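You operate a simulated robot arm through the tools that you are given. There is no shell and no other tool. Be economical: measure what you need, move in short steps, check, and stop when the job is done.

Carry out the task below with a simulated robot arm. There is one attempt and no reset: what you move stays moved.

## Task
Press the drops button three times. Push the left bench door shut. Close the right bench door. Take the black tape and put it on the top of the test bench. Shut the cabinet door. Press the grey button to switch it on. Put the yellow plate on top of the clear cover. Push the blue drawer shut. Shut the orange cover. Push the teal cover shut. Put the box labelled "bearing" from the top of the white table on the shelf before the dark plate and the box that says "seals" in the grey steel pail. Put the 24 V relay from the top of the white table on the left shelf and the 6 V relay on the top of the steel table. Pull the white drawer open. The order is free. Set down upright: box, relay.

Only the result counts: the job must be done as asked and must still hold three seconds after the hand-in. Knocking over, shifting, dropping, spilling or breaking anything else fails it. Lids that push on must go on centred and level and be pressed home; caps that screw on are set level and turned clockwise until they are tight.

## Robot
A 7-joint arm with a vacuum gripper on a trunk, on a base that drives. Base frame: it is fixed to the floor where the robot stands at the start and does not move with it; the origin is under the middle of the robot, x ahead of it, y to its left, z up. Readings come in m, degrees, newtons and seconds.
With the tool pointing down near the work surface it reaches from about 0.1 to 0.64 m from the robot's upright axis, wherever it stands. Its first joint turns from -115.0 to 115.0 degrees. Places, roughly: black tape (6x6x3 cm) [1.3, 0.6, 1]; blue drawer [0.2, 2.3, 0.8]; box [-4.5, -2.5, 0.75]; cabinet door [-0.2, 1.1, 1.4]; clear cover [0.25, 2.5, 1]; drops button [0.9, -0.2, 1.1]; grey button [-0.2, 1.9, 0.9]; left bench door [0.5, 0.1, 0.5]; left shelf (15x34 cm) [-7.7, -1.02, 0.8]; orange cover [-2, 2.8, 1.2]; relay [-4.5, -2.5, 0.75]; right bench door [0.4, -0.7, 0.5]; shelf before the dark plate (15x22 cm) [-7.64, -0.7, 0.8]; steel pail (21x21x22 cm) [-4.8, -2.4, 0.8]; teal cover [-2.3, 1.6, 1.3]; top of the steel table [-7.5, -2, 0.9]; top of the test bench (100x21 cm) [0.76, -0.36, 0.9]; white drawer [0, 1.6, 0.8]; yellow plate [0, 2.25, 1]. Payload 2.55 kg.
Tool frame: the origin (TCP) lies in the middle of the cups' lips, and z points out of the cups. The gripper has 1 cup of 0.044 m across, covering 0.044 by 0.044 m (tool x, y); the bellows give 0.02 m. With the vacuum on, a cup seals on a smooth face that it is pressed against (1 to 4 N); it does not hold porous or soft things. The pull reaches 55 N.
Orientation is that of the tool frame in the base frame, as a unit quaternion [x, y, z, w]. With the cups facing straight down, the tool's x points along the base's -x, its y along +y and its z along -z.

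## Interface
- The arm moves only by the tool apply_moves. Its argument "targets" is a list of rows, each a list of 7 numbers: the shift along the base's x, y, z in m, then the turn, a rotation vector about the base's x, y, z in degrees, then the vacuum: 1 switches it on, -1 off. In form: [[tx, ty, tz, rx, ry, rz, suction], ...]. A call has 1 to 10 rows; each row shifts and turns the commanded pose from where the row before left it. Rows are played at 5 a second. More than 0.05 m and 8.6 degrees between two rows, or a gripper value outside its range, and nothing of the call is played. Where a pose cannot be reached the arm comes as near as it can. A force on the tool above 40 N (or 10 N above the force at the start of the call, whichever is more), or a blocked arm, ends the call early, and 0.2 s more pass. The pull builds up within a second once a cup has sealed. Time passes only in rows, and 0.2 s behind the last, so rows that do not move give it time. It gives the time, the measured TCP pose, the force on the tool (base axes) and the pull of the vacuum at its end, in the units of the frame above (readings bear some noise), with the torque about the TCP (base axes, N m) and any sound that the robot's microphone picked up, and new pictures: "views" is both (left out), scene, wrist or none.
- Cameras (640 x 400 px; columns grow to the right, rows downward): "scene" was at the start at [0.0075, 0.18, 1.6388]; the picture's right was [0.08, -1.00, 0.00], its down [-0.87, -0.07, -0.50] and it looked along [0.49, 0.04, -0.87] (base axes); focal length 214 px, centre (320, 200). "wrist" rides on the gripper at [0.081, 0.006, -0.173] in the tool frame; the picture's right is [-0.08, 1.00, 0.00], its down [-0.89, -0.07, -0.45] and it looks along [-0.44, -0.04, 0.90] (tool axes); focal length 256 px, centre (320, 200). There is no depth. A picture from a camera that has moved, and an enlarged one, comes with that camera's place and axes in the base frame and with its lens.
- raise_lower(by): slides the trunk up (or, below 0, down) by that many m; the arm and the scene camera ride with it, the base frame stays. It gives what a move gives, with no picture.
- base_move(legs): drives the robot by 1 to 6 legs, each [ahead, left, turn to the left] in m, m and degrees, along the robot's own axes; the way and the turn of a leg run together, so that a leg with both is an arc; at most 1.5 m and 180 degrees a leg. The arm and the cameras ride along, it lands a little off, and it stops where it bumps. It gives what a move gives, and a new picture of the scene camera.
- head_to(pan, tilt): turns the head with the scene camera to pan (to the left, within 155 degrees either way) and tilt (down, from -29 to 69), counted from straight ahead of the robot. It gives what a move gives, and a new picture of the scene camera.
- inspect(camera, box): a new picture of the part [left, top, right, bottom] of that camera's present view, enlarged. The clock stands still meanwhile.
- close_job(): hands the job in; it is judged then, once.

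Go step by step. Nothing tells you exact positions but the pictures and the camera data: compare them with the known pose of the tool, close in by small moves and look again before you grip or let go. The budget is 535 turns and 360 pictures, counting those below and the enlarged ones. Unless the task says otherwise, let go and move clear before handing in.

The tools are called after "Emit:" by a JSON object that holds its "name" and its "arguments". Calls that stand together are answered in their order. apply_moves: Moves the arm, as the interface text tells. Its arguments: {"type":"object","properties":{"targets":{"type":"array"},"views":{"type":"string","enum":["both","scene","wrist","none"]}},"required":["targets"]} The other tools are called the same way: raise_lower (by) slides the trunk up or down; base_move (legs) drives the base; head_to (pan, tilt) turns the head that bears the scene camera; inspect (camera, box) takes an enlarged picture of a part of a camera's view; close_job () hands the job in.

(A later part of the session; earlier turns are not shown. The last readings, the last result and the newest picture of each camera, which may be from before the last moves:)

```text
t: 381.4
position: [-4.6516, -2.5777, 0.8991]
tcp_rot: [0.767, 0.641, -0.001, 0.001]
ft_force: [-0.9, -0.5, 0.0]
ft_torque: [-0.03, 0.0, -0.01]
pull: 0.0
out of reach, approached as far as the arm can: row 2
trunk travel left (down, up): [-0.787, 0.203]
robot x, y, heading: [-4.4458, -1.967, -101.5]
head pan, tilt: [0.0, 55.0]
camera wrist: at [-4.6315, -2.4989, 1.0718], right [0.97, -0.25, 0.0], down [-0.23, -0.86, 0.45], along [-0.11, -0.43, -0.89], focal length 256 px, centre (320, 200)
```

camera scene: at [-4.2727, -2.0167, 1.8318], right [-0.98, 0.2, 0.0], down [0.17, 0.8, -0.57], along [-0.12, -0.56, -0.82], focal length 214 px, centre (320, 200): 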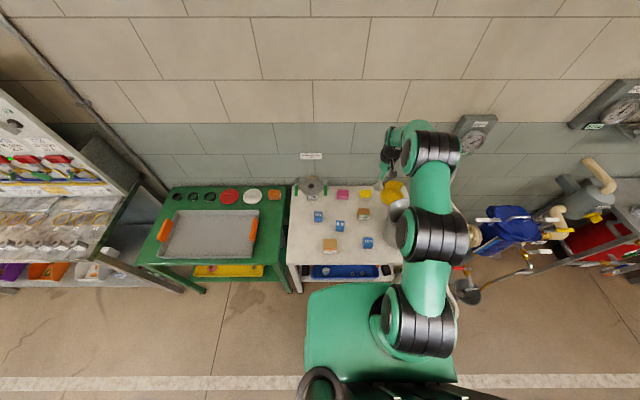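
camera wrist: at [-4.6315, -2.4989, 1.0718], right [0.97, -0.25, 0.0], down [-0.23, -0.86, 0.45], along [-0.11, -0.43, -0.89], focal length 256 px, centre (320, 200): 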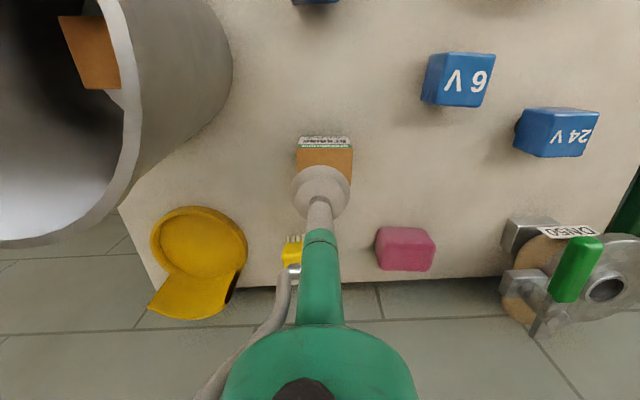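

Emit:
{"name": "base_move", "arguments": {"legs": [[0.04, 0, 0]]}}

Emit:
{"name": "apply_moves", "arguments": {"targets": [[0.009, 0.027, -0.03, 0, 0, 0, -1], [0, 0, -0.02, 0, 0, 0, -1], [0, 0, -0.01, 0, 0, 0, -1], [0, 0, 0, 0, 0, 0, -1]], "views": "wrist"}}

```text
t: 382.3
position: [-4.6598, -2.6172, 0.8984]
tcp_rot: [0.767, 0.642, -0.001, 0.001]
ft_force: [0.0, -0.1, -0.2]
ft_torque: [0.0, 0.03, 0.02]
pull: 0.0
trunk travel left (down, up): [-0.787, 0.203]
robot x, y, heading: [-4.4555, -2.0057, -101.8]
head pan, tilt: [0.0, 55.0]
camera scene: at [-4.2818, -2.0566, 1.6819], right [-0.98, 0.2, 0.0], down [0.17, 0.8, -0.57], along [-0.12, -0.56, -0.82], focal length 214 px, centre (320, 200)
```

scene: 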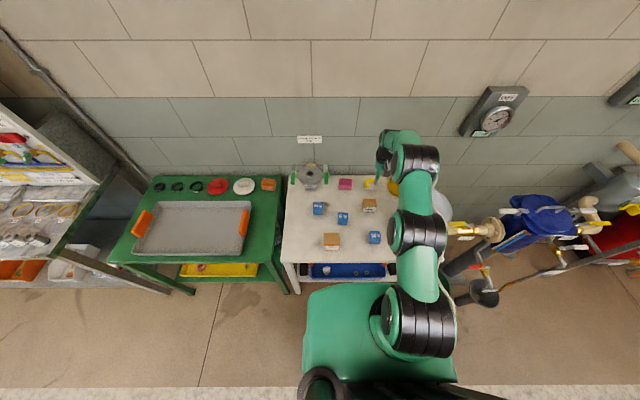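

```text
t: 383.3
position: [-4.6509, -2.5895, 0.8389]
tcp_rot: [0.767, 0.641, -0.002, 0.001]
ft_force: [-0.2, -0.1, 0.1]
ft_torque: [0.02, -0.02, -0.03]
pull: 0.1
trunk travel left (down, up): [-0.787, 0.203]
robot x, y, heading: [-4.4519, -2.005, -101.8]
head pan, tilt: [0.0, 55.0]
camera wrist: at [-4.6307, -2.5112, 1.0119], right [0.97, -0.25, 0.0], down [-0.23, -0.86, 0.45], along [-0.11, -0.43, -0.89], focal length 256 px, centre (320, 200)
```

wrist: 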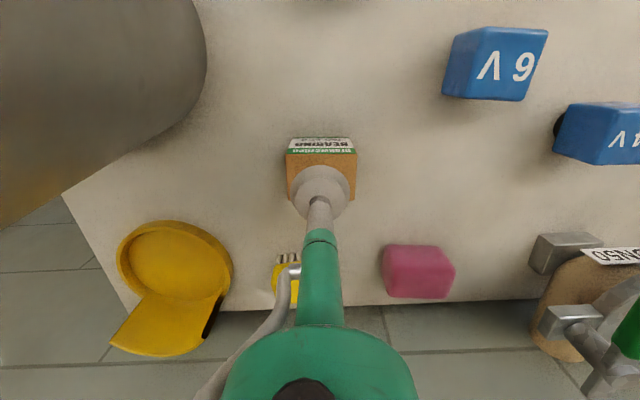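

Emit:
{"name": "apply_moves", "arguments": {"targets": [[0, -0.001, -0.01, 0, 0, 0, 1], [0, 0, -0.005, 0, 0, 0, 1], [0, 0, 0, 0, 0, 0, 1]], "views": "wrist"}}

Emit:
{"name": "inspect", "arguments": {"camera": "wrist", "box": [260, 120, 380, 240]}}

```text
t: 384.1
position: [-4.6512, -2.5901, 0.8235]
tcp_rot: [0.767, 0.642, -0.002, 0.001]
ft_force: [-0.2, 1.0, 0.0]
ft_torque: [0.05, 0.01, -0.03]
pull: 0.1
trunk travel left (down, up): [-0.787, 0.203]
robot x, y, heading: [-4.4565, -2.0036, -101.6]
head pan, tilt: [0.0, 55.0]
camera wrist: at [-4.631, -2.512, 0.9968], right [0.97, -0.25, 0.0], down [-0.23, -0.86, 0.45], along [-0.11, -0.43, -0.89], focal length 256 px, centre (320, 200)
```

wrist: 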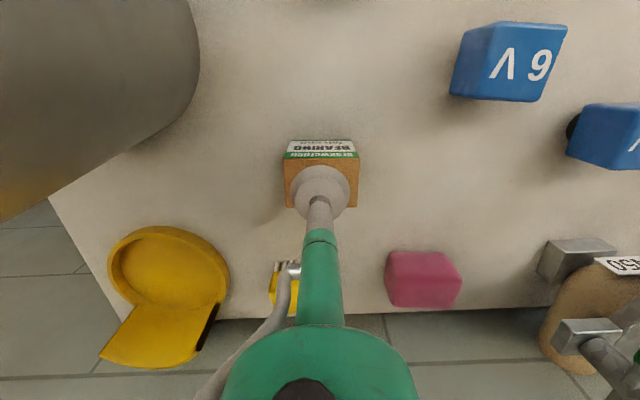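

```text
3.33 times, centred on (320, 180) of wrist
camera zoom: at [-4.631, -2.512, 0.9968], right [0.97, -0.25, 0.0], down [-0.23, -0.86, 0.45], along [-0.11, -0.43, -0.89], focal length 853 px, centre (320, 267)
```

zoom: 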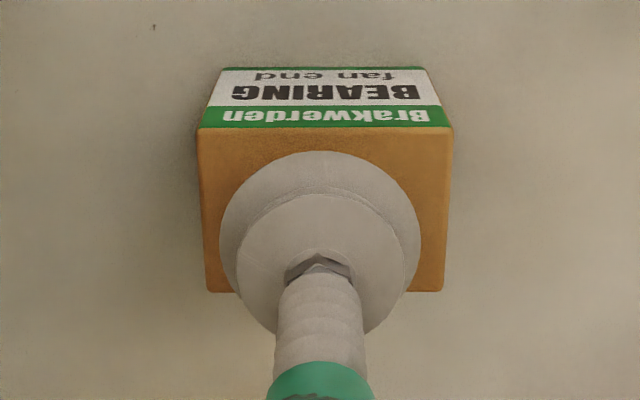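

Emit:
{"name": "apply_moves", "arguments": {"targets": [[0.002, 0.005, -0.004, 0, 0, 0, 1], [0, 0, -0.004, 0, 0, 0, 1], [0, 0, 0, 0, 0, 0, 1]], "views": "none"}}

Emit:
{"name": "inspect", "arguments": {"camera": "wrist", "box": [260, 120, 380, 240]}}

```text
t: 384.9
position: [-4.6479, -2.5849, 0.8169]
tcp_rot: [0.767, 0.641, -0.001, 0.001]
ft_force: [-1.0, 0.3, 0.0]
ft_torque: [0.01, -0.03, 0.02]
pull: 0.1
trunk travel left (down, up): [-0.787, 0.203]
robot x, y, heading: [-4.4565, -2.0034, -101.5]
head pan, tilt: [0.0, 55.0]
```

```text
3.33 times, centred on (320, 180) of wrist
camera zoom: at [-4.6287, -2.507, 0.9887], right [0.97, -0.25, 0.0], down [-0.23, -0.86, 0.45], along [-0.11, -0.43, -0.89], focal length 853 px, centre (320, 267)
```

zoom: 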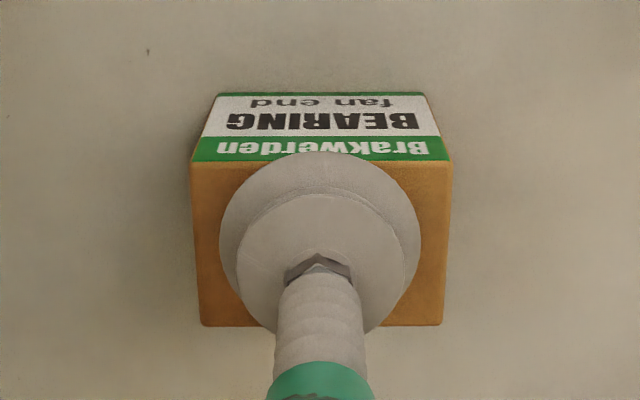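

Emit:
{"name": "apply_moves", "arguments": {"targets": [[0, -0.001, -0.004, 0, 0, 0, 1], [0, 0, -0.003, 0, 0, 0, 1], [0, 0, -0.003, 0, 0, 0, 1], [0, 0, 0, 0, 0, 0, 1], [0, 0, 0, 0, 0, 0, 1]], "views": "none"}}

Emit:
{"name": "inspect", "arguments": {"camera": "wrist", "box": [260, 120, 380, 240]}}

```text
t: 386.1
position: [-4.6496, -2.5871, 0.8059]
tcp_rot: [0.767, 0.642, -0.002, 0.001]
ft_force: [0.7, 0.2, 0.9]
ft_torque: [-0.02, 0.0, -0.03]
pull: 0.0
trunk travel left (down, up): [-0.787, 0.203]
robot x, y, heading: [-4.4554, -2.0042, -101.8]
head pan, tilt: [0.0, 55.0]
```

```text
3.33 times, centred on (320, 180) of wrist
camera zoom: at [-4.6287, -2.5081, 0.9789], right [0.97, -0.25, 0.0], down [-0.23, -0.86, 0.45], along [-0.11, -0.43, -0.89], focal length 853 px, centre (320, 267)
```

zoom: 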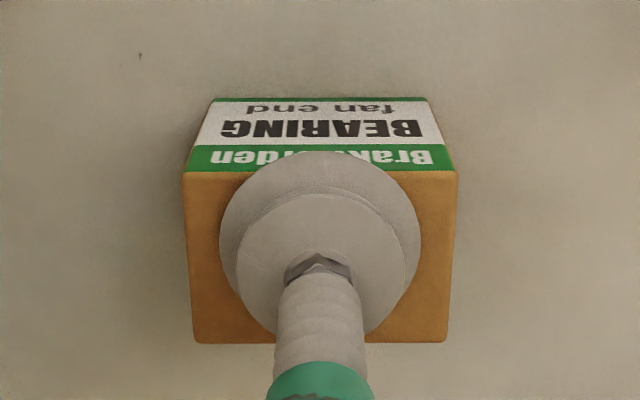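

Emit:
{"name": "apply_moves", "arguments": {"targets": [[-0.001, -0.004, -0.003, 0, 0, 0, 1], [0, 0, -0.003, 0, 0, 0, 1], [0, 0, -0.003, 0, 0, 0, 1], [0, 0, 0, 0, 0, 0, 1], [0, 0, 0, 0, 0, 0, 1]], "views": "none"}}

Emit:
{"name": "inspect", "arguments": {"camera": "wrist", "box": [260, 120, 380, 240]}}

```text
t: 387.3
position: [-4.6512, -2.5906, 0.8006]
tcp_rot: [0.767, 0.641, -0.003, 0.004]
ft_force: [0.9, 1.7, 18.6]
ft_torque: [0.11, -0.07, 0.02]
pull: 54.8
trunk travel left (down, up): [-0.787, 0.203]
robot x, y, heading: [-4.4525, -2.0058, -101.6]
head pan, tilt: [0.0, 55.0]
```

```text
3.33 times, centred on (320, 180) of wrist
camera zoom: at [-4.6295, -2.5112, 0.9724], right [0.97, -0.25, 0.0], down [-0.23, -0.86, 0.45], along [-0.12, -0.44, -0.89], focal length 853 px, centre (320, 267)
```

zoom: 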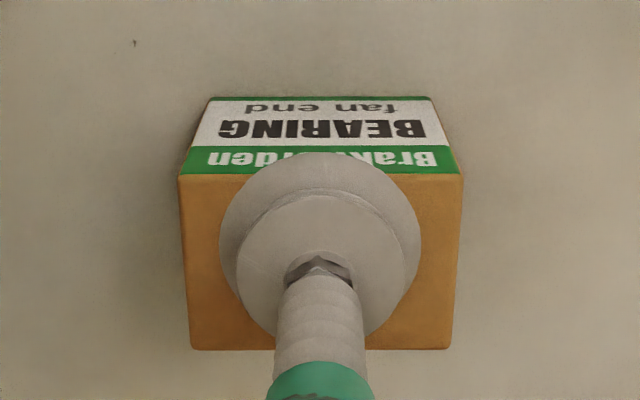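

Sealed. I lift and carry the BEARING box toward the far shelves.

Emit:
{"name": "apply_moves", "arguments": {"targets": [[0, 0, 0.02, 0, 0, 0, 1], [0, 0, 0.04, 0, 0, 0, 1], [0.004, 0.02, 0.04, 0, 0, 0, 1]], "views": "none"}}

Emit:
{"name": "raise_lower", "arguments": {"by": 0.2}}

Emit:
{"name": "base_move", "arguments": {"legs": [[-0.5, 0, 0], [0, 0, -89.5], [1.2, 0, 0], [1.0, 0, 0]]}}

Emit:
{"name": "head_to", "arguments": {"pan": 0, "tilt": 30}}

```text
t: 388.1
position: [-4.6449, -2.5679, 0.8974]
tcp_rot: [0.767, 0.641, -0.002, 0.001]
ft_force: [0.0, -0.5, -1.2]
ft_torque: [-0.11, 0.05, 0.02]
pull: 54.8
trunk travel left (down, up): [-0.787, 0.203]
robot x, y, heading: [-4.4526, -2.0046, -101.5]
head pan, tilt: [0.0, 55.0]
```

```text
t: 390.3
position: [-4.6452, -2.5713, 1.0972]
tcp_rot: [0.767, 0.641, -0.002, 0.001]
ft_force: [-0.2, -0.4, -1.4]
ft_torque: [-0.04, 0.02, 0.01]
pull: 54.7
trunk travel left (down, up): [-0.987, 0.003]
robot x, y, heading: [-4.4518, -2.0047, -101.9]
head pan, tilt: [0.0, 55.0]
```

```text
t: 407.6
position: [-7.0873, -0.8751, 1.0963]
tcp_rot: [0.996, -0.088, -0.001, 0.001]
ft_force: [0.2, -0.1, 0.2]
ft_torque: [-0.01, 0.03, -0.02]
pull: 0.1
trunk travel left (down, up): [-0.987, 0.003]
robot x, y, heading: [-6.5241, -1.0652, 168.5]
head pan, tilt: [0.0, 55.0]
camera scene: at [-6.5675, -1.239, 1.8819], right [0.2, 0.98, 0.0], down [0.8, -0.16, -0.57], along [-0.56, 0.12, -0.82], focal length 214 px, centre (320, 200)
```

scene: 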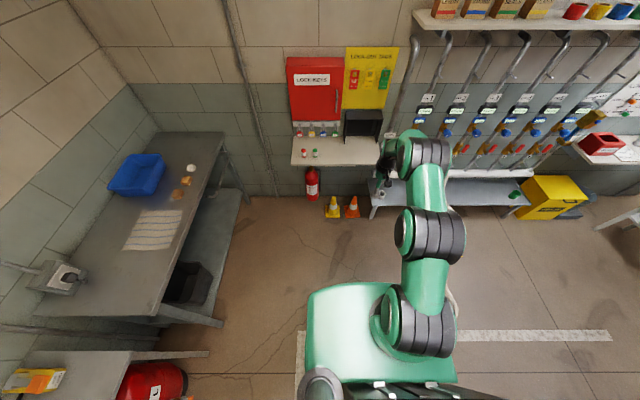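

```text
t: 408.5
position: [-7.0864, -0.876, 1.0962]
tcp_rot: [0.996, -0.088, -0.002, 0.0]
ft_force: [0.2, -0.5, -0.7]
ft_torque: [0.0, 0.0, -0.04]
pull: 0.1
trunk travel left (down, up): [-0.987, 0.003]
robot x, y, heading: [-6.5233, -1.066, 168.6]
head pan, tilt: [0.0, 30.0]
camera scene: at [-6.5852, -1.2353, 1.9179], right [0.2, 0.98, 0.0], down [0.49, -0.1, -0.87], along [-0.85, 0.17, -0.5], focal length 214 px, centre (320, 200)
```

scene: 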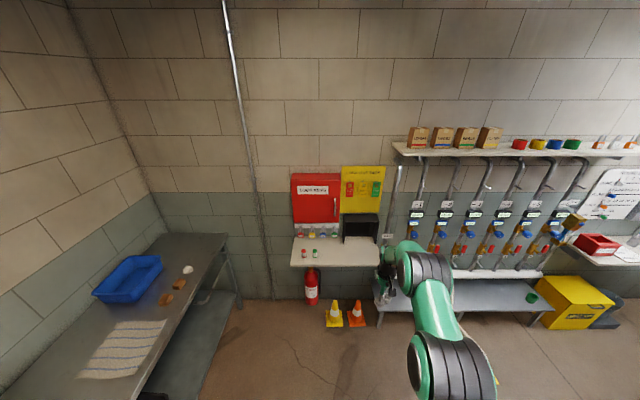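

The vacuum reading is gone: the box was lost on the way. I look back along the path for it.

Emit:
{"name": "head_to", "arguments": {"pan": 150, "tilt": 30}}

Emit:
{"name": "head_to", "arguments": {"pan": 100, "tilt": 40}}

Emit:
{"name": "inspect", "arguments": {"camera": "wrist", "box": [0, 0, 640, 400]}}

```text
t: 410.9
position: [-7.0868, -0.8755, 1.0957]
tcp_rot: [0.996, -0.087, -0.002, 0.0]
ft_force: [0.1, -0.1, -0.2]
ft_torque: [-0.01, -0.02, -0.03]
pull: 0.1
trunk travel left (down, up): [-0.987, 0.003]
robot x, y, heading: [-6.5222, -1.067, 168.3]
head pan, tilt: [150.0, 30.0]
camera scene: at [-6.4292, -1.3136, 1.918], right [-0.66, -0.75, 0.0], down [-0.37, 0.33, -0.87], along [0.65, -0.58, -0.5], focal length 214 px, centre (320, 200)
```

scene: 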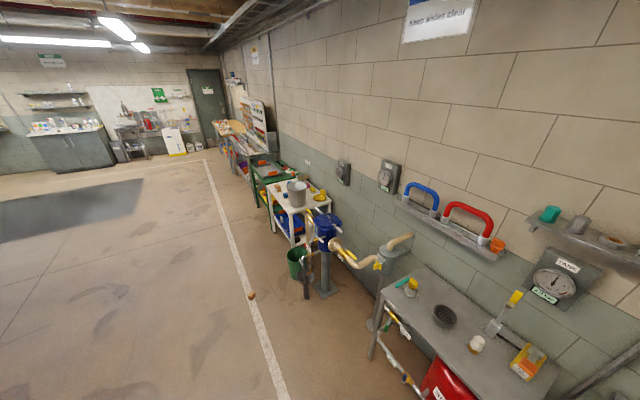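

```text
t: 412.1
position: [-7.0864, -0.8761, 1.098]
tcp_rot: [0.996, -0.088, -0.002, 0.0]
ft_force: [0.8, 0.1, -0.3]
ft_torque: [-0.01, 0.01, 0.0]
pull: 0.0
trunk travel left (down, up): [-0.987, 0.003]
robot x, y, heading: [-6.521, -1.0665, 168.5]
head pan, tilt: [100.0, 40.0]
camera scene: at [-6.4991, -1.3385, 1.9026], right [-1.0, 0.03, 0.0], down [0.02, 0.64, -0.77], along [-0.02, -0.77, -0.64], focal length 214 px, centre (320, 200)
```

scene: 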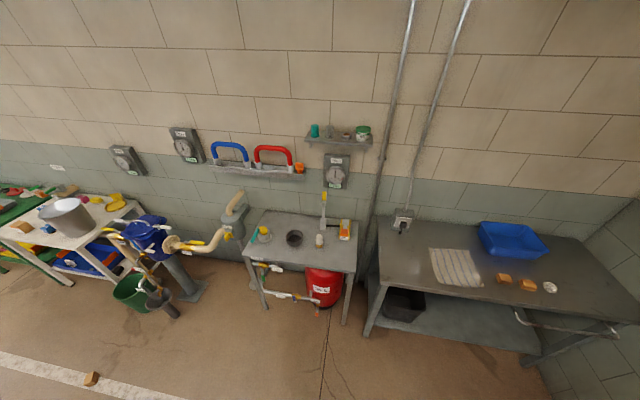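

```text
1.00 times, centred on (320, 200) of wrist (not enlarged: the box is as wide or as high as the picture)
camera zoom: at [-7.0092, -0.8962, 1.2693], right [-0.25, -0.97, 0.0], down [-0.86, 0.23, 0.45], along [-0.43, 0.11, -0.89], focal length 256 px, centre (320, 200)
```

zoom: 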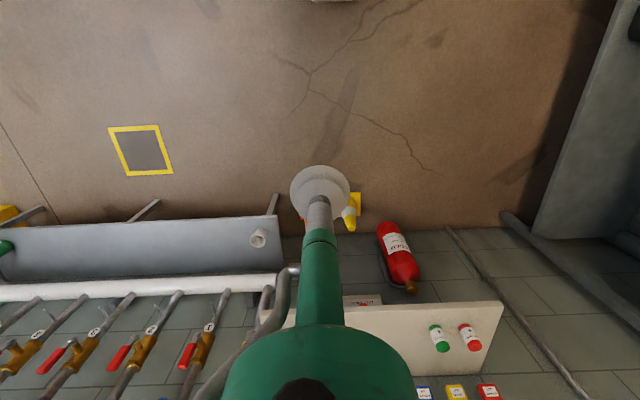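

The box lies on the floor near (-4.95,-1.73). I turn back and approach it.

Emit:
{"name": "base_move", "arguments": {"legs": [[0, 0, 168.5], [0.75, 0, 0]]}}

Emit:
{"name": "head_to", "arguments": {"pan": 0, "tilt": 55}}

Emit:
{"name": "inspect", "arguments": {"camera": "scene", "box": [280, 100, 400, 200]}}

```text
t: 423.0
position: [-5.3083, -1.6559, 1.0972]
tcp_rot: [0.185, 0.983, 0.0, 0.002]
ft_force: [1.1, 0.9, -0.4]
ft_torque: [-0.02, 0.01, 0.02]
pull: 0.0
trunk travel left (down, up): [-0.987, 0.003]
robot x, y, heading: [-5.8245, -1.3593, -22.9]
head pan, tilt: [100.0, 40.0]
camera scene: at [-5.7936, -1.0916, 1.9026], right [0.98, -0.22, 0.0], down [-0.14, -0.63, -0.77], along [0.17, 0.75, -0.64], focal length 214 px, centre (320, 200)
```

scene: 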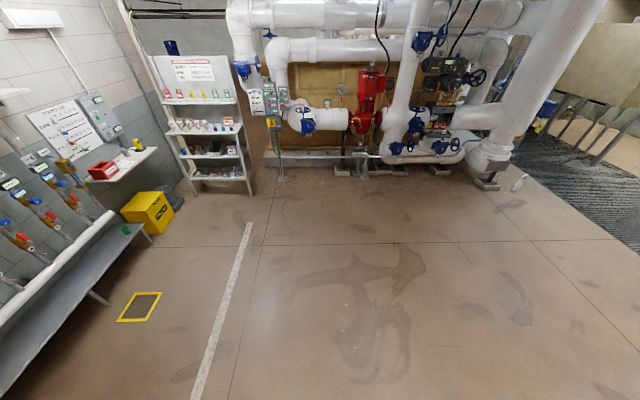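

```text
t: 424.8
position: [-5.3082, -1.6558, 1.0955]
tcp_rot: [0.185, 0.983, 0.0, 0.002]
ft_force: [0.0, 0.6, -0.5]
ft_torque: [0.0, 0.02, -0.02]
pull: 0.2
trunk travel left (down, up): [-0.987, 0.003]
robot x, y, heading: [-5.8234, -1.359, -22.8]
head pan, tilt: [0.0, 55.0]
camera scene: at [-5.7458, -1.2024, 1.8819], right [-0.39, -0.92, 0.0], down [-0.76, 0.32, -0.57], along [0.53, -0.22, -0.82], focal length 214 px, centre (320, 200)
```

scene: 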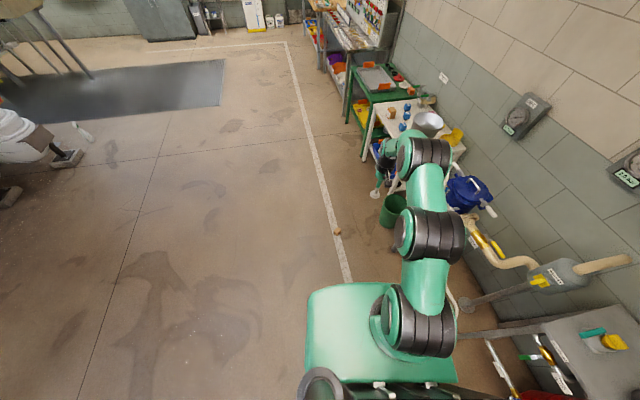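

```text
4.00 times, centred on (340, 150) of scene
camera zoom: at [-5.7458, -1.2024, 1.8819], right [-0.39, -0.92, 0.0], down [-0.76, 0.32, -0.57], along [0.53, -0.22, -0.82], focal length 858 px, centre (240, 400)
```

zoom: 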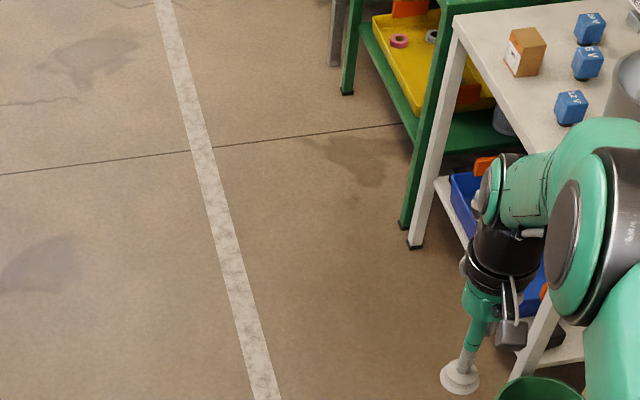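

Emit:
{"name": "inspect", "arguments": {"camera": "scene", "box": [315, 215, 365, 250]}}

```text
11.43 times, centred on (340, 232) of scene
camera zoom: at [-5.7458, -1.2024, 1.8819], right [-0.39, -0.92, 0.0], down [-0.76, 0.32, -0.57], along [0.53, -0.22, -0.82], focal length 2451 px, centre (91, -171)
```

zoom: 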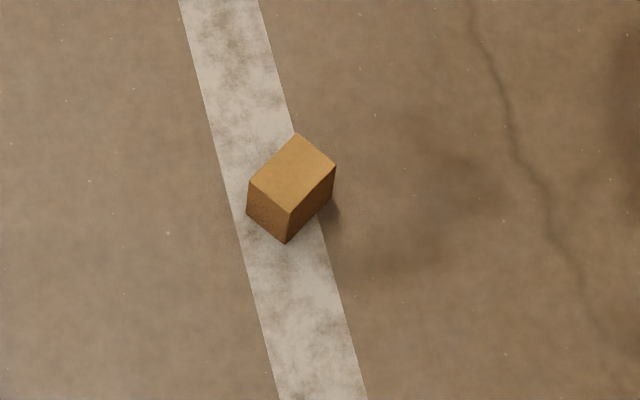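

The box appears to stand upright on the floor at (-4.957,-1.707). To avoid turning while carrying it, I approach from the other side, facing the far wall.

Emit:
{"name": "base_move", "arguments": {"legs": [[0, 0.88, 0], [1.17, 0, 0], [0, 0, -168.7], [-0.18, 0, 0], [0, 0.6, 0]]}}

Emit:
{"name": "head_to", "arguments": {"pan": 10, "tilt": 60}}

Emit:
{"name": "inspect", "arguments": {"camera": "wrist", "box": [0, 0, 640, 400]}}

```text
t: 445.9
position: [-4.9111, -1.4434, 1.0969]
tcp_rot: [0.997, -0.074, -0.002, 0.0]
ft_force: [1.3, 0.0, 0.3]
ft_torque: [0.0, 0.01, 0.0]
pull: 0.1
trunk travel left (down, up): [-0.987, 0.003]
robot x, y, heading: [-4.344, -1.6136, 169.9]
head pan, tilt: [0.0, 55.0]
camera scene: at [-4.3819, -1.7897, 1.8819], right [0.17, 0.98, 0.0], down [0.81, -0.14, -0.57], along [-0.56, 0.1, -0.82], focal length 214 px, centre (320, 200)
```

scene: 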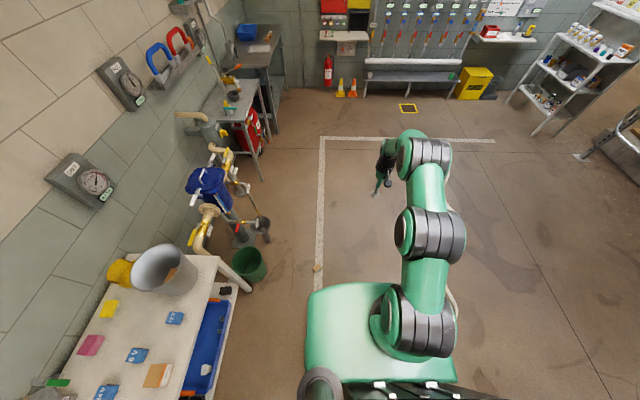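

```text
t: 446.6
position: [-4.9123, -1.442, 1.096]
tcp_rot: [0.997, -0.073, -0.001, 0.0]
ft_force: [0.6, -0.1, -0.6]
ft_torque: [0.0, 0.0, 0.01]
pull: 0.0
trunk travel left (down, up): [-0.987, 0.003]
robot x, y, heading: [-4.3384, -1.6149, 170.1]
head pan, tilt: [10.0, 60.0]
camera scene: at [-4.3776, -1.8024, 1.8759], right [0.0, 1.0, 0.0], down [0.87, 0.0, -0.5], along [-0.5, 0.0, -0.87], focal length 214 px, centre (320, 200)
```

scene: 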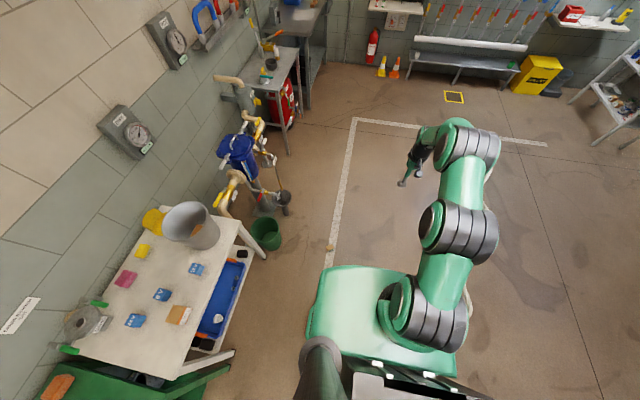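

```text
1.00 times, centred on (320, 200) of wrist (not enlarged: the box is as wide or as high as the picture)
camera zoom: at [-4.8334, -1.4599, 1.2693], right [-0.22, -0.97, 0.0], down [-0.87, 0.2, 0.45], along [-0.44, 0.1, -0.89], focal length 256 px, centre (320, 200)
```

zoom: 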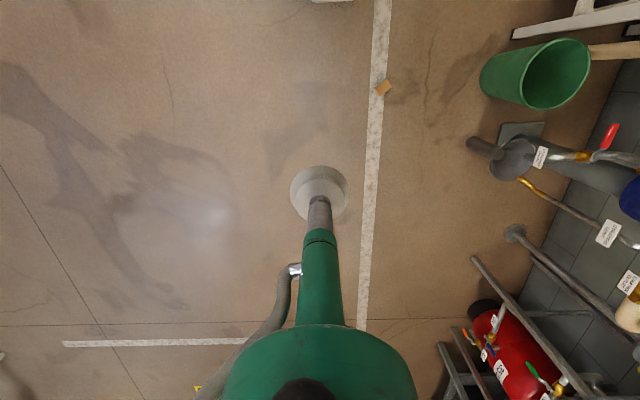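

Emit:
{"name": "inspect", "arguments": {"camera": "scene", "box": [310, 232, 350, 262]}}

Emit:
{"name": "inspect", "arguments": {"camera": "wrist", "box": [350, 60, 430, 110]}}

```text
13.33 times, centred on (330, 247) of scene
camera zoom: at [-4.3776, -1.8024, 1.8759], right [0.0, 1.0, 0.0], down [0.87, 0.0, -0.5], along [-0.5, 0.0, -0.87], focal length 2860 px, centre (187, -427)
```

zoom: 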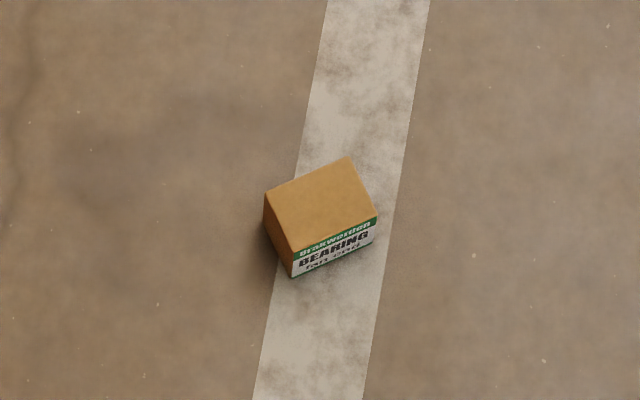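

```text
8.00 times, centred on (390, 85) of wrist
camera zoom: at [-4.8334, -1.4599, 1.2693], right [-0.22, -0.97, 0.0], down [-0.87, 0.2, 0.45], along [-0.44, 0.1, -0.89], focal length 2048 px, centre (-240, 1120)
```

zoom: 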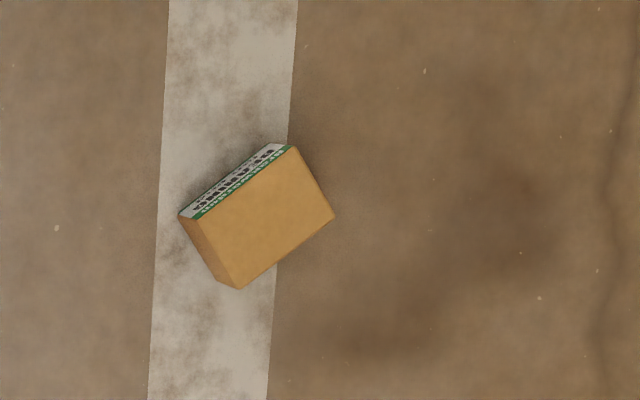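

It is upright, label facing me. I move over it and lower the trunk.

Emit:
{"name": "base_move", "arguments": {"legs": [[-0.01, 0.272, 0]]}}

Emit:
{"name": "raise_lower", "arguments": {"by": -0.9}}

Emit:
{"name": "inspect", "arguments": {"camera": "wrist", "box": [220, 80, 420, 260]}}

```text
t: 448.5
position: [-4.9487, -1.7074, 1.0963]
tcp_rot: [0.997, -0.074, -0.001, -0.001]
ft_force: [-0.8, 0.7, 0.6]
ft_torque: [-0.02, -0.04, 0.02]
pull: 0.1
trunk travel left (down, up): [-0.987, 0.003]
robot x, y, heading: [-4.3768, -1.8827, 170.1]
head pan, tilt: [10.0, 60.0]
camera scene: at [-4.415, -2.0702, 1.8759], right [0.0, 1.0, 0.0], down [0.87, 0.0, -0.5], along [-0.5, 0.0, -0.87], focal length 214 px, centre (320, 200)
```

scene: 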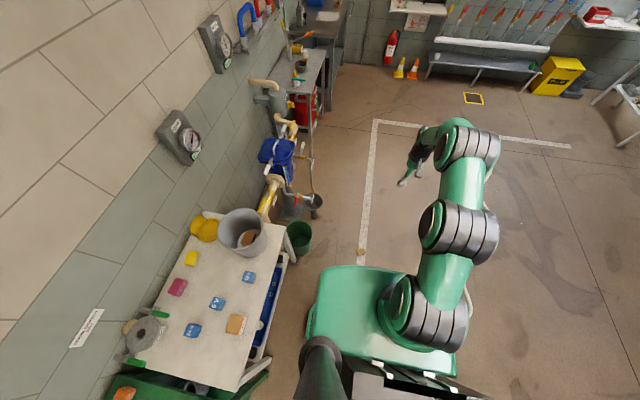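

```text
refused: -0.9 is not a number from -0.4 to 0.4
```

```text
2.22 times, centred on (320, 170) of wrist
camera zoom: at [-4.8701, -1.7267, 1.2693], right [-0.23, -0.97, 0.0], down [-0.87, 0.2, 0.45], along [-0.44, 0.1, -0.89], focal length 569 px, centre (320, 267)
```

zoom: 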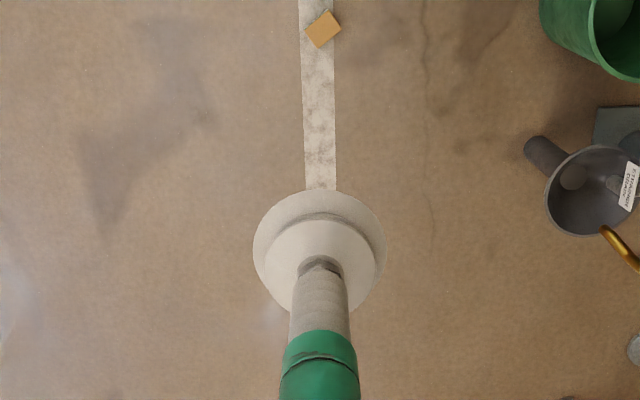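

Emit:
{"name": "raise_lower", "arguments": {"by": -0.4}}

Emit:
{"name": "raise_lower", "arguments": {"by": -0.4}}

Emit:
{"name": "apply_moves", "arguments": {"targets": [[-0.004, -0.004, -0.04, 0, 0, 0, -1], [-0.003, -0.003, -0.04, 0, 0, 0, -1], [0, 0, -0.04, 0, 0, 0, -1], [0, 0, -0.02, 0, 0, 0, -1], [0, 0, 0, 0, 0, 0, -1]], "views": "wrist"}}

```text
t: 452.3
position: [-4.9478, -1.7076, 0.6967]
tcp_rot: [0.997, -0.075, -0.001, 0.0]
ft_force: [-0.1, 0.7, 0.4]
ft_torque: [-0.02, 0.01, 0.03]
pull: 0.0
trunk travel left (down, up): [-0.587, 0.403]
robot x, y, heading: [-4.3775, -1.882, 169.8]
head pan, tilt: [10.0, 60.0]
```

```text
t: 456.2
position: [-4.9484, -1.7084, 0.2972]
tcp_rot: [0.997, -0.075, -0.002, 0.001]
ft_force: [-0.1, -0.1, -0.2]
ft_torque: [-0.04, -0.04, -0.04]
pull: 0.0
trunk travel left (down, up): [-0.187, 0.803]
robot x, y, heading: [-4.3812, -1.8836, 169.7]
head pan, tilt: [10.0, 60.0]
```

```text
t: 457.4
position: [-4.9541, -1.7138, 0.1565]
tcp_rot: [0.997, -0.075, -0.002, 0.0]
ft_force: [0.3, 0.1, -0.2]
ft_torque: [0.01, -0.01, -0.01]
pull: 0.0
trunk travel left (down, up): [-0.187, 0.803]
robot x, y, heading: [-4.379, -1.8835, 169.7]
head pan, tilt: [10.0, 60.0]
camera wrist: at [-4.877, -1.7338, 0.3289], right [-0.23, -0.97, 0.0], down [-0.87, 0.2, 0.45], along [-0.44, 0.1, -0.89], focal length 256 px, centre (320, 200)
```

wrist: 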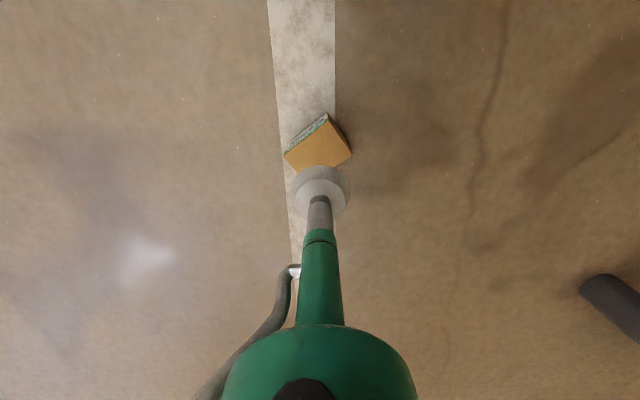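

Emit:
{"name": "apply_moves", "arguments": {"targets": [[0, 0, -0.04, 0, 0, 0, -1], [0, 0, -0.03, 0, 0, 0, -1], [0, 0, -0.012, 0, 0, 0, -1], [0, 0, 0, 0, 0, 0, -1]], "views": "none"}}

Emit:
{"name": "inspect", "arguments": {"camera": "wrist", "box": [260, 120, 380, 240]}}

```text
t: 458.4
position: [-4.9561, -1.7146, 0.0743]
tcp_rot: [0.997, -0.075, -0.002, 0.0]
ft_force: [0.1, 0.2, -0.7]
ft_torque: [-0.01, -0.01, 0.01]
pull: 0.1
trunk travel left (down, up): [-0.187, 0.803]
robot x, y, heading: [-4.3765, -1.8829, 169.5]
head pan, tilt: [10.0, 60.0]
```

```text
3.33 times, centred on (320, 180) of wrist
camera zoom: at [-4.8774, -1.7337, 0.2473], right [-0.23, -0.97, 0.0], down [-0.87, 0.2, 0.45], along [-0.44, 0.1, -0.89], focal length 853 px, centre (320, 267)
```

zoom: 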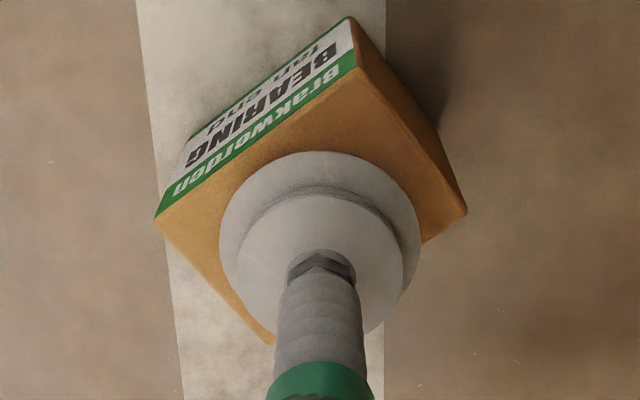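

Aligned. I descend with suction.

Emit:
{"name": "apply_moves", "arguments": {"targets": [[0, 0, -0.008, 0, 0, 0, 1], [0, 0, -0.005, 0, 0, 0, 1], [0, 0, -0.004, 0, 0, 0, 1], [0, 0, -0.003, 0, 0, 0, 1], [0, 0, 0, 0, 0, 0, 1]], "views": "none"}}

```text
t: 459.4
position: [-4.9551, -1.7147, 0.0597]
tcp_rot: [0.997, -0.075, -0.001, 0.0]
ft_force: [8.9, -4.0, 19.3]
ft_torque: [0.16, -0.08, -0.09]
pull: 54.5
trunk travel left (down, up): [-0.187, 0.803]
robot x, y, heading: [-4.3789, -1.8885, 170.0]
head pan, tilt: [10.0, 60.0]
stopped in row 4: the force on the tool passed its limit at 43 N (the readings are from after the stop); the commanded pose is now the measured one
```

Sealed. I lift and check the hold before driving straight.

Emit:
{"name": "apply_moves", "arguments": {"targets": [[0, 0, 0.02, 0, 0, 0, 1], [0, 0, 0.04, 0, 0, 0, 1], [0, 0, 0.04, 0, 0, 0, 1]], "views": "none"}}

Emit:
{"name": "raise_lower", "arguments": {"by": 0.4}}

Emit:
{"name": "raise_lower", "arguments": {"by": 0.4}}

Emit:
{"name": "base_move", "arguments": {"legs": [[0.5, 0, 0]]}}

Emit:
{"name": "inspect", "arguments": {"camera": "wrist", "box": [160, 80, 480, 320]}}

```text
t: 460.2
position: [-4.9558, -1.715, 0.1582]
tcp_rot: [0.997, -0.075, -0.001, 0.0]
ft_force: [0.4, -0.3, -1.6]
ft_torque: [0.02, 0.02, 0.01]
pull: 54.5
trunk travel left (down, up): [-0.187, 0.803]
robot x, y, heading: [-4.377, -1.8813, 169.7]
head pan, tilt: [10.0, 60.0]
```

```text
t: 464.0
position: [-4.9559, -1.7152, 0.558]
tcp_rot: [0.997, -0.076, 0.0, -0.001]
ft_force: [0.3, -0.1, -1.7]
ft_torque: [0.02, -0.05, 0.0]
pull: 54.6
trunk travel left (down, up): [-0.587, 0.403]
robot x, y, heading: [-4.3781, -1.884, 169.9]
head pan, tilt: [10.0, 60.0]
```

```text
t: 467.8
position: [-4.9569, -1.7163, 0.9576]
tcp_rot: [0.997, -0.075, -0.001, -0.001]
ft_force: [-0.7, 0.4, -1.5]
ft_torque: [-0.03, -0.01, 0.0]
pull: 54.9
trunk travel left (down, up): [-0.987, 0.003]
robot x, y, heading: [-4.3805, -1.8822, 169.8]
head pan, tilt: [10.0, 60.0]
```

```text
t: 470.8
position: [-5.4459, -1.6307, 0.9574]
tcp_rot: [0.997, -0.075, 0.0, -0.001]
ft_force: [0.2, -0.4, -1.3]
ft_torque: [-0.01, 0.0, 0.0]
pull: 54.8
trunk travel left (down, up): [-0.987, 0.003]
robot x, y, heading: [-4.8681, -1.7989, 170.0]
head pan, tilt: [10.0, 60.0]
camera scene: at [-4.9039, -1.9844, 1.8759], right [0.0, 1.0, 0.0], down [0.87, 0.0, -0.5], along [-0.5, 0.0, -0.87], focal length 214 px, centre (320, 200)
```

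scene: 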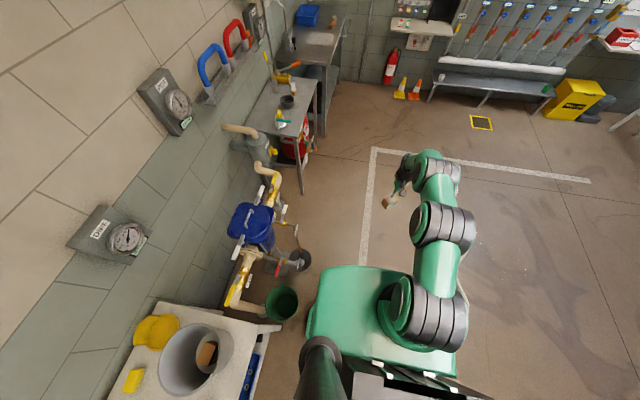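

```text
1.67 times, centred on (320, 200) of wrist
camera zoom: at [-5.3676, -1.6486, 1.1302], right [-0.22, -0.97, 0.0], down [-0.87, 0.2, 0.45], along [-0.44, 0.1, -0.89], focal length 427 px, centre (320, 200)
```

zoom: 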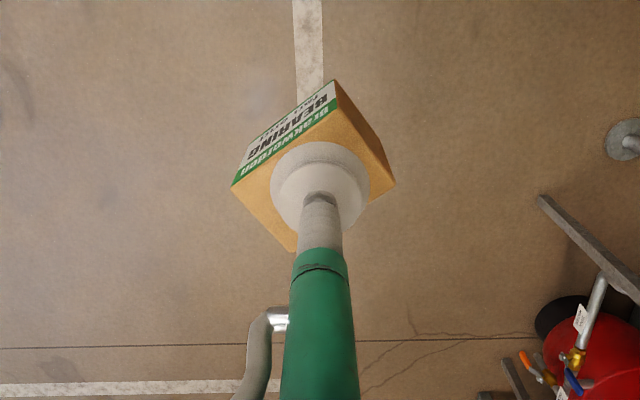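

Holding well. I drive on without turning.

Emit:
{"name": "base_move", "arguments": {"legs": [[1.0, 0, 0], [0, -0.5, 0], [0.55, 0, 0]]}}

Emit:
{"name": "head_to", "arguments": {"pan": 0, "tilt": 40}}

Emit:
{"name": "inspect", "arguments": {"camera": "scene", "box": [270, 130, 430, 280]}}

```text
t: 481.3
position: [-6.887, -0.8638, 0.9575]
tcp_rot: [0.997, -0.075, -0.001, 0.0]
ft_force: [0.1, 0.1, -0.9]
ft_torque: [0.03, -0.02, -0.01]
pull: 55.2
trunk travel left (down, up): [-0.987, 0.003]
robot x, y, heading: [-6.312, -1.0356, 170.0]
head pan, tilt: [10.0, 60.0]
camera scene: at [-6.3465, -1.2199, 1.8759], right [0.0, 1.0, 0.0], down [0.87, 0.0, -0.5], along [-0.5, 0.0, -0.87], focal length 214 px, centre (320, 200)
```

scene: 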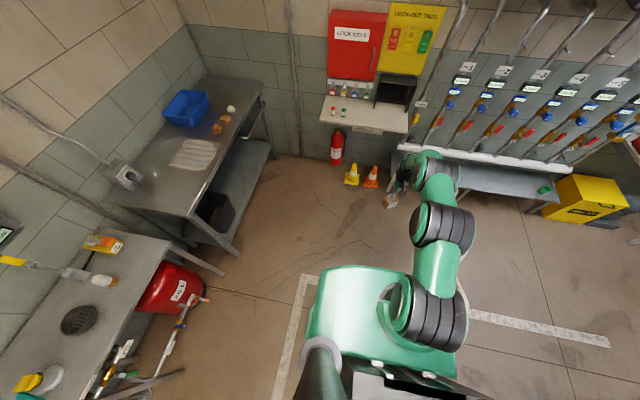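

```text
t: 482.1
position: [-6.8872, -0.8646, 0.9575]
tcp_rot: [0.997, -0.075, -0.001, 0.0]
ft_force: [0.6, -0.8, -0.3]
ft_torque: [-0.02, -0.03, 0.03]
pull: 55.8
trunk travel left (down, up): [-0.987, 0.003]
robot x, y, heading: [-6.3079, -1.0365, 169.7]
head pan, tilt: [0.0, 40.0]
camera scene: at [-6.3631, -1.2052, 1.9026], right [0.18, 0.98, 0.0], down [0.63, -0.11, -0.77], along [-0.75, 0.13, -0.64], focal length 214 px, centre (320, 200)
```

scene: 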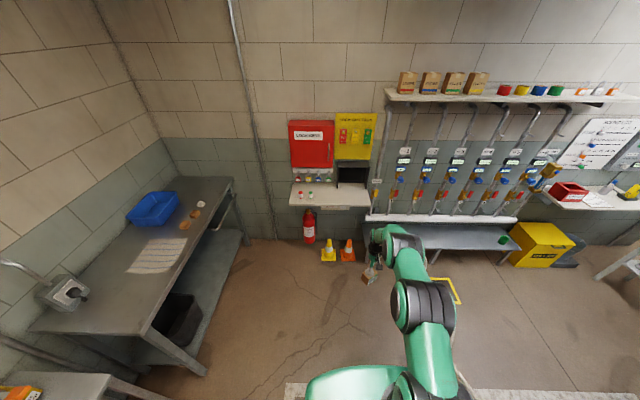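

```text
2.67 times, centred on (350, 205) of scene
camera zoom: at [-6.3631, -1.2052, 1.9026], right [0.18, 0.98, 0.0], down [0.63, -0.11, -0.77], along [-0.75, 0.13, -0.64], focal length 572 px, centre (240, 187)
```

zoom: 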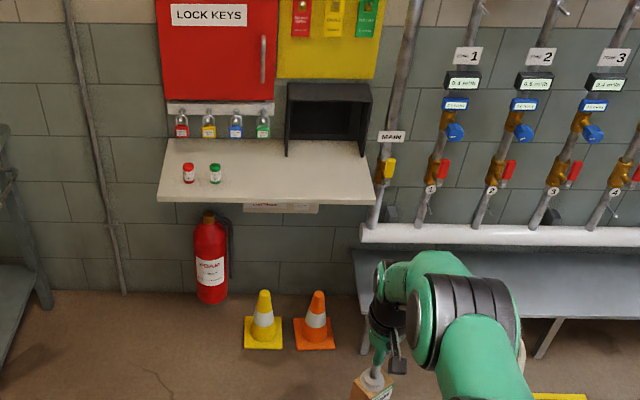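

The shelf's right part lies before the black plate/niche. I approach with the box.

Emit:
{"name": "base_move", "arguments": {"legs": [[0, -0.03, 0], [0.66, 0, 0]]}}

Emit:
{"name": "inspect", "arguments": {"camera": "wrist", "box": [0, 0, 640, 400]}}

Emit:
{"name": "head_to", "arguments": {"pan": -5, "tilt": 55}}

Emit:
{"name": "inspect", "arguments": {"camera": "scene", "box": [260, 60, 440, 200]}}

```text
t: 486.2
position: [-7.5328, -0.7147, 0.9582]
tcp_rot: [0.997, -0.077, -0.001, 0.0]
ft_force: [-0.7, 0.7, -2.2]
ft_torque: [-0.04, -0.03, -0.01]
pull: 55.3
trunk travel left (down, up): [-0.987, 0.003]
robot x, y, heading: [-6.9577, -0.8858, 169.8]
head pan, tilt: [0.0, 40.0]
camera scene: at [-7.0101, -1.0577, 1.9026], right [0.18, 0.98, 0.0], down [0.63, -0.12, -0.77], along [-0.75, 0.14, -0.64], focal length 214 px, centre (320, 200)
```

scene: 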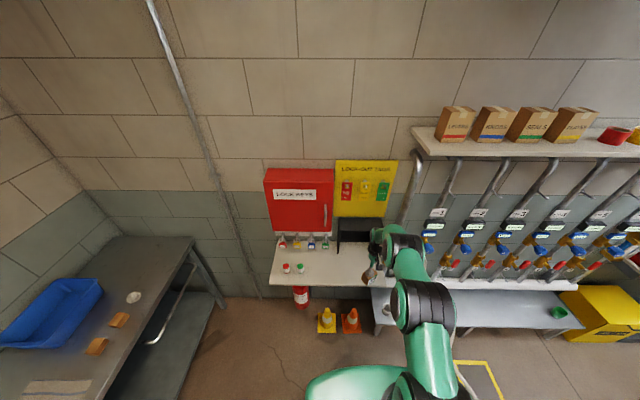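

```text
1.00 times, centred on (320, 200) of wrist (not enlarged: the box is as wide or as high as the picture)
camera zoom: at [-7.4539, -0.7329, 1.1301], right [-0.23, -0.97, 0.0], down [-0.87, 0.21, 0.45], along [-0.44, 0.1, -0.89], focal length 256 px, centre (320, 200)
```

zoom: 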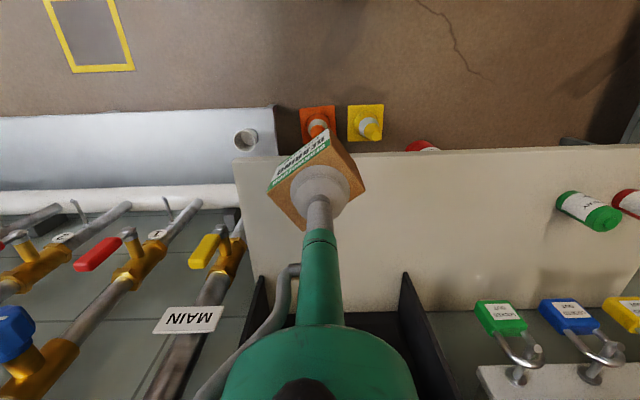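

```text
t: 487.0
position: [-7.5323, -0.714, 0.9579]
tcp_rot: [0.997, -0.077, -0.001, 0.0]
ft_force: [-0.6, 0.3, -1.4]
ft_torque: [0.0, -0.01, -0.01]
pull: 55.2
trunk travel left (down, up): [-0.987, 0.003]
robot x, y, heading: [-6.9514, -0.885, 169.7]
head pan, tilt: [-5.0, 55.0]
camera scene: at [-6.9958, -1.0539, 1.882], right [0.27, 0.96, 0.0], down [0.79, -0.22, -0.57], along [-0.55, 0.15, -0.82], focal length 214 px, centre (320, 200)
```

scene: 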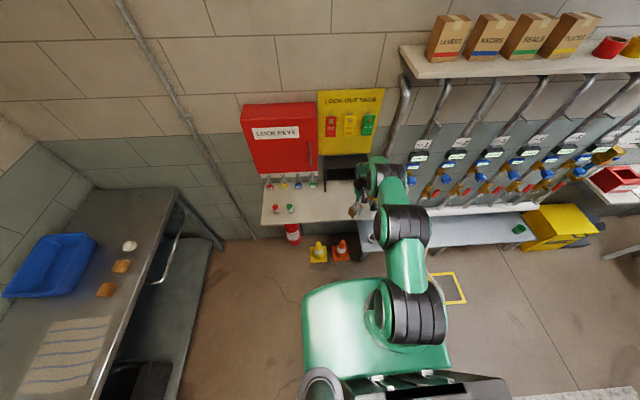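

```text
2.86 times, centred on (350, 130) of scene
camera zoom: at [-6.9958, -1.0539, 1.882], right [0.27, 0.96, 0.0], down [0.79, -0.22, -0.57], along [-0.55, 0.15, -0.82], focal length 613 px, centre (234, 400)
```

zoom: 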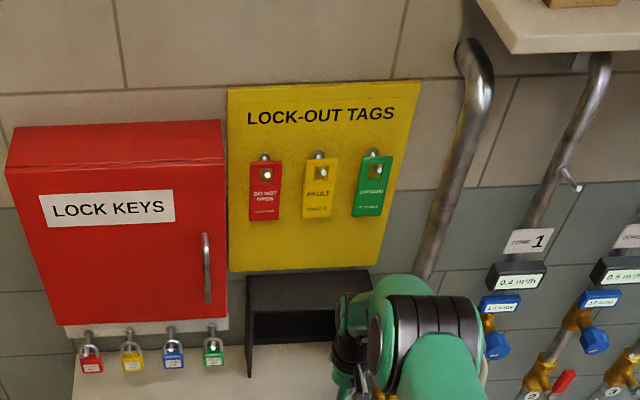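

Emit:
{"name": "base_move", "arguments": {"legs": [[0.105, 0, 0]]}}

Emit:
{"name": "inspect", "arguments": {"camera": "wrist", "box": [0, 0, 640, 400]}}

```text
t: 488.1
position: [-7.6342, -0.6961, 0.9586]
tcp_rot: [0.997, -0.079, 0.0, 0.0]
ft_force: [-0.2, 0.4, -1.3]
ft_torque: [-0.02, -0.06, -0.02]
pull: 54.9
trunk travel left (down, up): [-0.987, 0.003]
robot x, y, heading: [-7.0571, -0.8656, 169.8]
head pan, tilt: [-5.0, 55.0]
camera scene: at [-7.098, -1.0352, 1.8819], right [0.26, 0.96, 0.0], down [0.79, -0.22, -0.57], along [-0.55, 0.15, -0.82], focal length 214 px, centre (320, 200)
```

scene: 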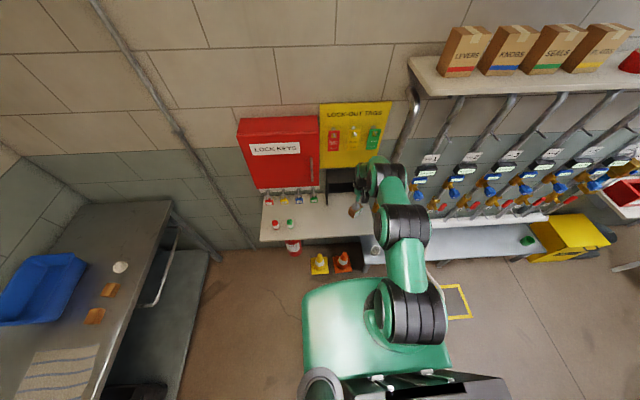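

```text
1.00 times, centred on (320, 200) of wrist (not enlarged: the box is as wide or as high as the picture)
camera zoom: at [-7.5562, -0.7146, 1.1301], right [-0.23, -0.97, 0.0], down [-0.87, 0.21, 0.45], along [-0.43, 0.1, -0.89], focal length 256 px, centre (320, 200)
```

zoom: 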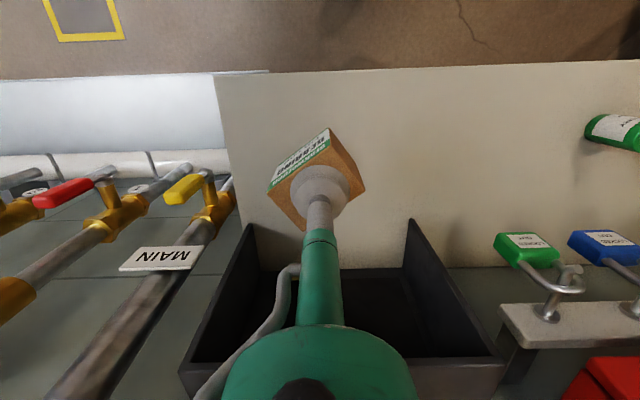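

Emit:
{"name": "apply_moves", "arguments": {"targets": [[0, 0, -0.03, 0, 0, 0, 1], [0, 0, -0.03, 0, 0, 0, 1], [0, 0, -0.02, 0, 0, 0, 1], [0, 0, -0.005, 0, 0, 0, 1], [0, 0, -0.005, 0, 0, 0, 1], [0, 0, 0, 0, 0, 0, 1]], "views": "wrist"}}

```text
t: 489.5
position: [-7.6343, -0.6952, 0.868]
tcp_rot: [0.997, -0.078, -0.001, 0.0]
ft_force: [-0.2, -0.5, -1.0]
ft_torque: [0.03, -0.01, -0.02]
pull: 54.2
trunk travel left (down, up): [-0.987, 0.003]
robot x, y, heading: [-7.0577, -0.864, 169.7]
head pan, tilt: [-5.0, 55.0]
camera wrist: at [-7.5556, -0.7144, 1.04], right [-0.23, -0.97, 0.0], down [-0.87, 0.21, 0.45], along [-0.44, 0.1, -0.89], focal length 256 px, centre (320, 200)
```

wrist: 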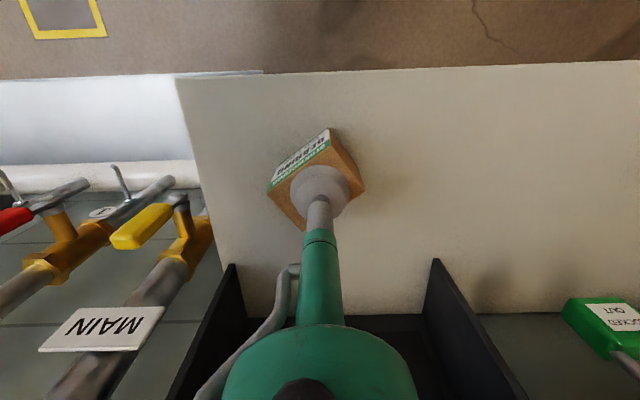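

Emit:
{"name": "apply_moves", "arguments": {"targets": [[0, 0, -0.005, 0, 0, 0, 1], [0, 0, -0.004, 0, 0, 0, 1], [0, 0, -0.004, 0, 0, 0, 1], [0, 0, -0.004, 0, 0, 0, 1], [0, 0, -0.003, 0, 0, 0, 1]], "views": "none"}}

```text
t: 490.5
position: [-7.6407, -0.6935, 0.8601]
tcp_rot: [0.997, -0.077, -0.006, -0.002]
ft_force: [8.2, -2.1, 21.4]
ft_torque: [0.04, -0.27, -0.04]
pull: 54.2
trunk travel left (down, up): [-0.987, 0.003]
robot x, y, heading: [-7.0551, -0.8663, 169.5]
head pan, tilt: [-5.0, 55.0]
stopped in row 4: the force on the tool passed its limit at 40 N (the readings are from after the stop); the commanded pose is now the measured one
```

Contact with the shelf. I ease, release and lift.

Emit:
{"name": "apply_moves", "arguments": {"targets": [[0, 0, 0.003, 0, 0, 0, 1], [0, 0, 0, 0, 0, 0, -1], [0, 0, 0, 0, 0, 0, -1], [0, 0, 0.005, 0, 0, 0, -1], [0, 0, 0.02, 0, 0, 0, -1], [0, 0, 0.04, 0, 0, 0, -1], [0, 0, 0.04, 0, 0, 0, -1]], "views": "wrist"}}

```text
t: 492.1
position: [-7.6377, -0.6952, 0.9647]
tcp_rot: [0.997, -0.077, -0.003, 0.0]
ft_force: [0.6, -0.4, -0.6]
ft_torque: [0.02, 0.01, 0.01]
pull: 0.0
trunk travel left (down, up): [-0.987, 0.003]
robot x, y, heading: [-7.0583, -0.8658, 169.9]
head pan, tilt: [-5.0, 55.0]
camera wrist: at [-7.5578, -0.7146, 1.1377], right [-0.23, -0.97, 0.0], down [-0.87, 0.21, 0.45], along [-0.44, 0.1, -0.89], focal length 256 px, centre (320, 200)
```

wrist: 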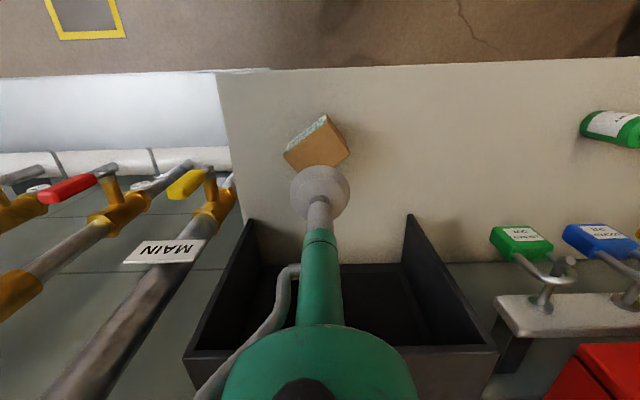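

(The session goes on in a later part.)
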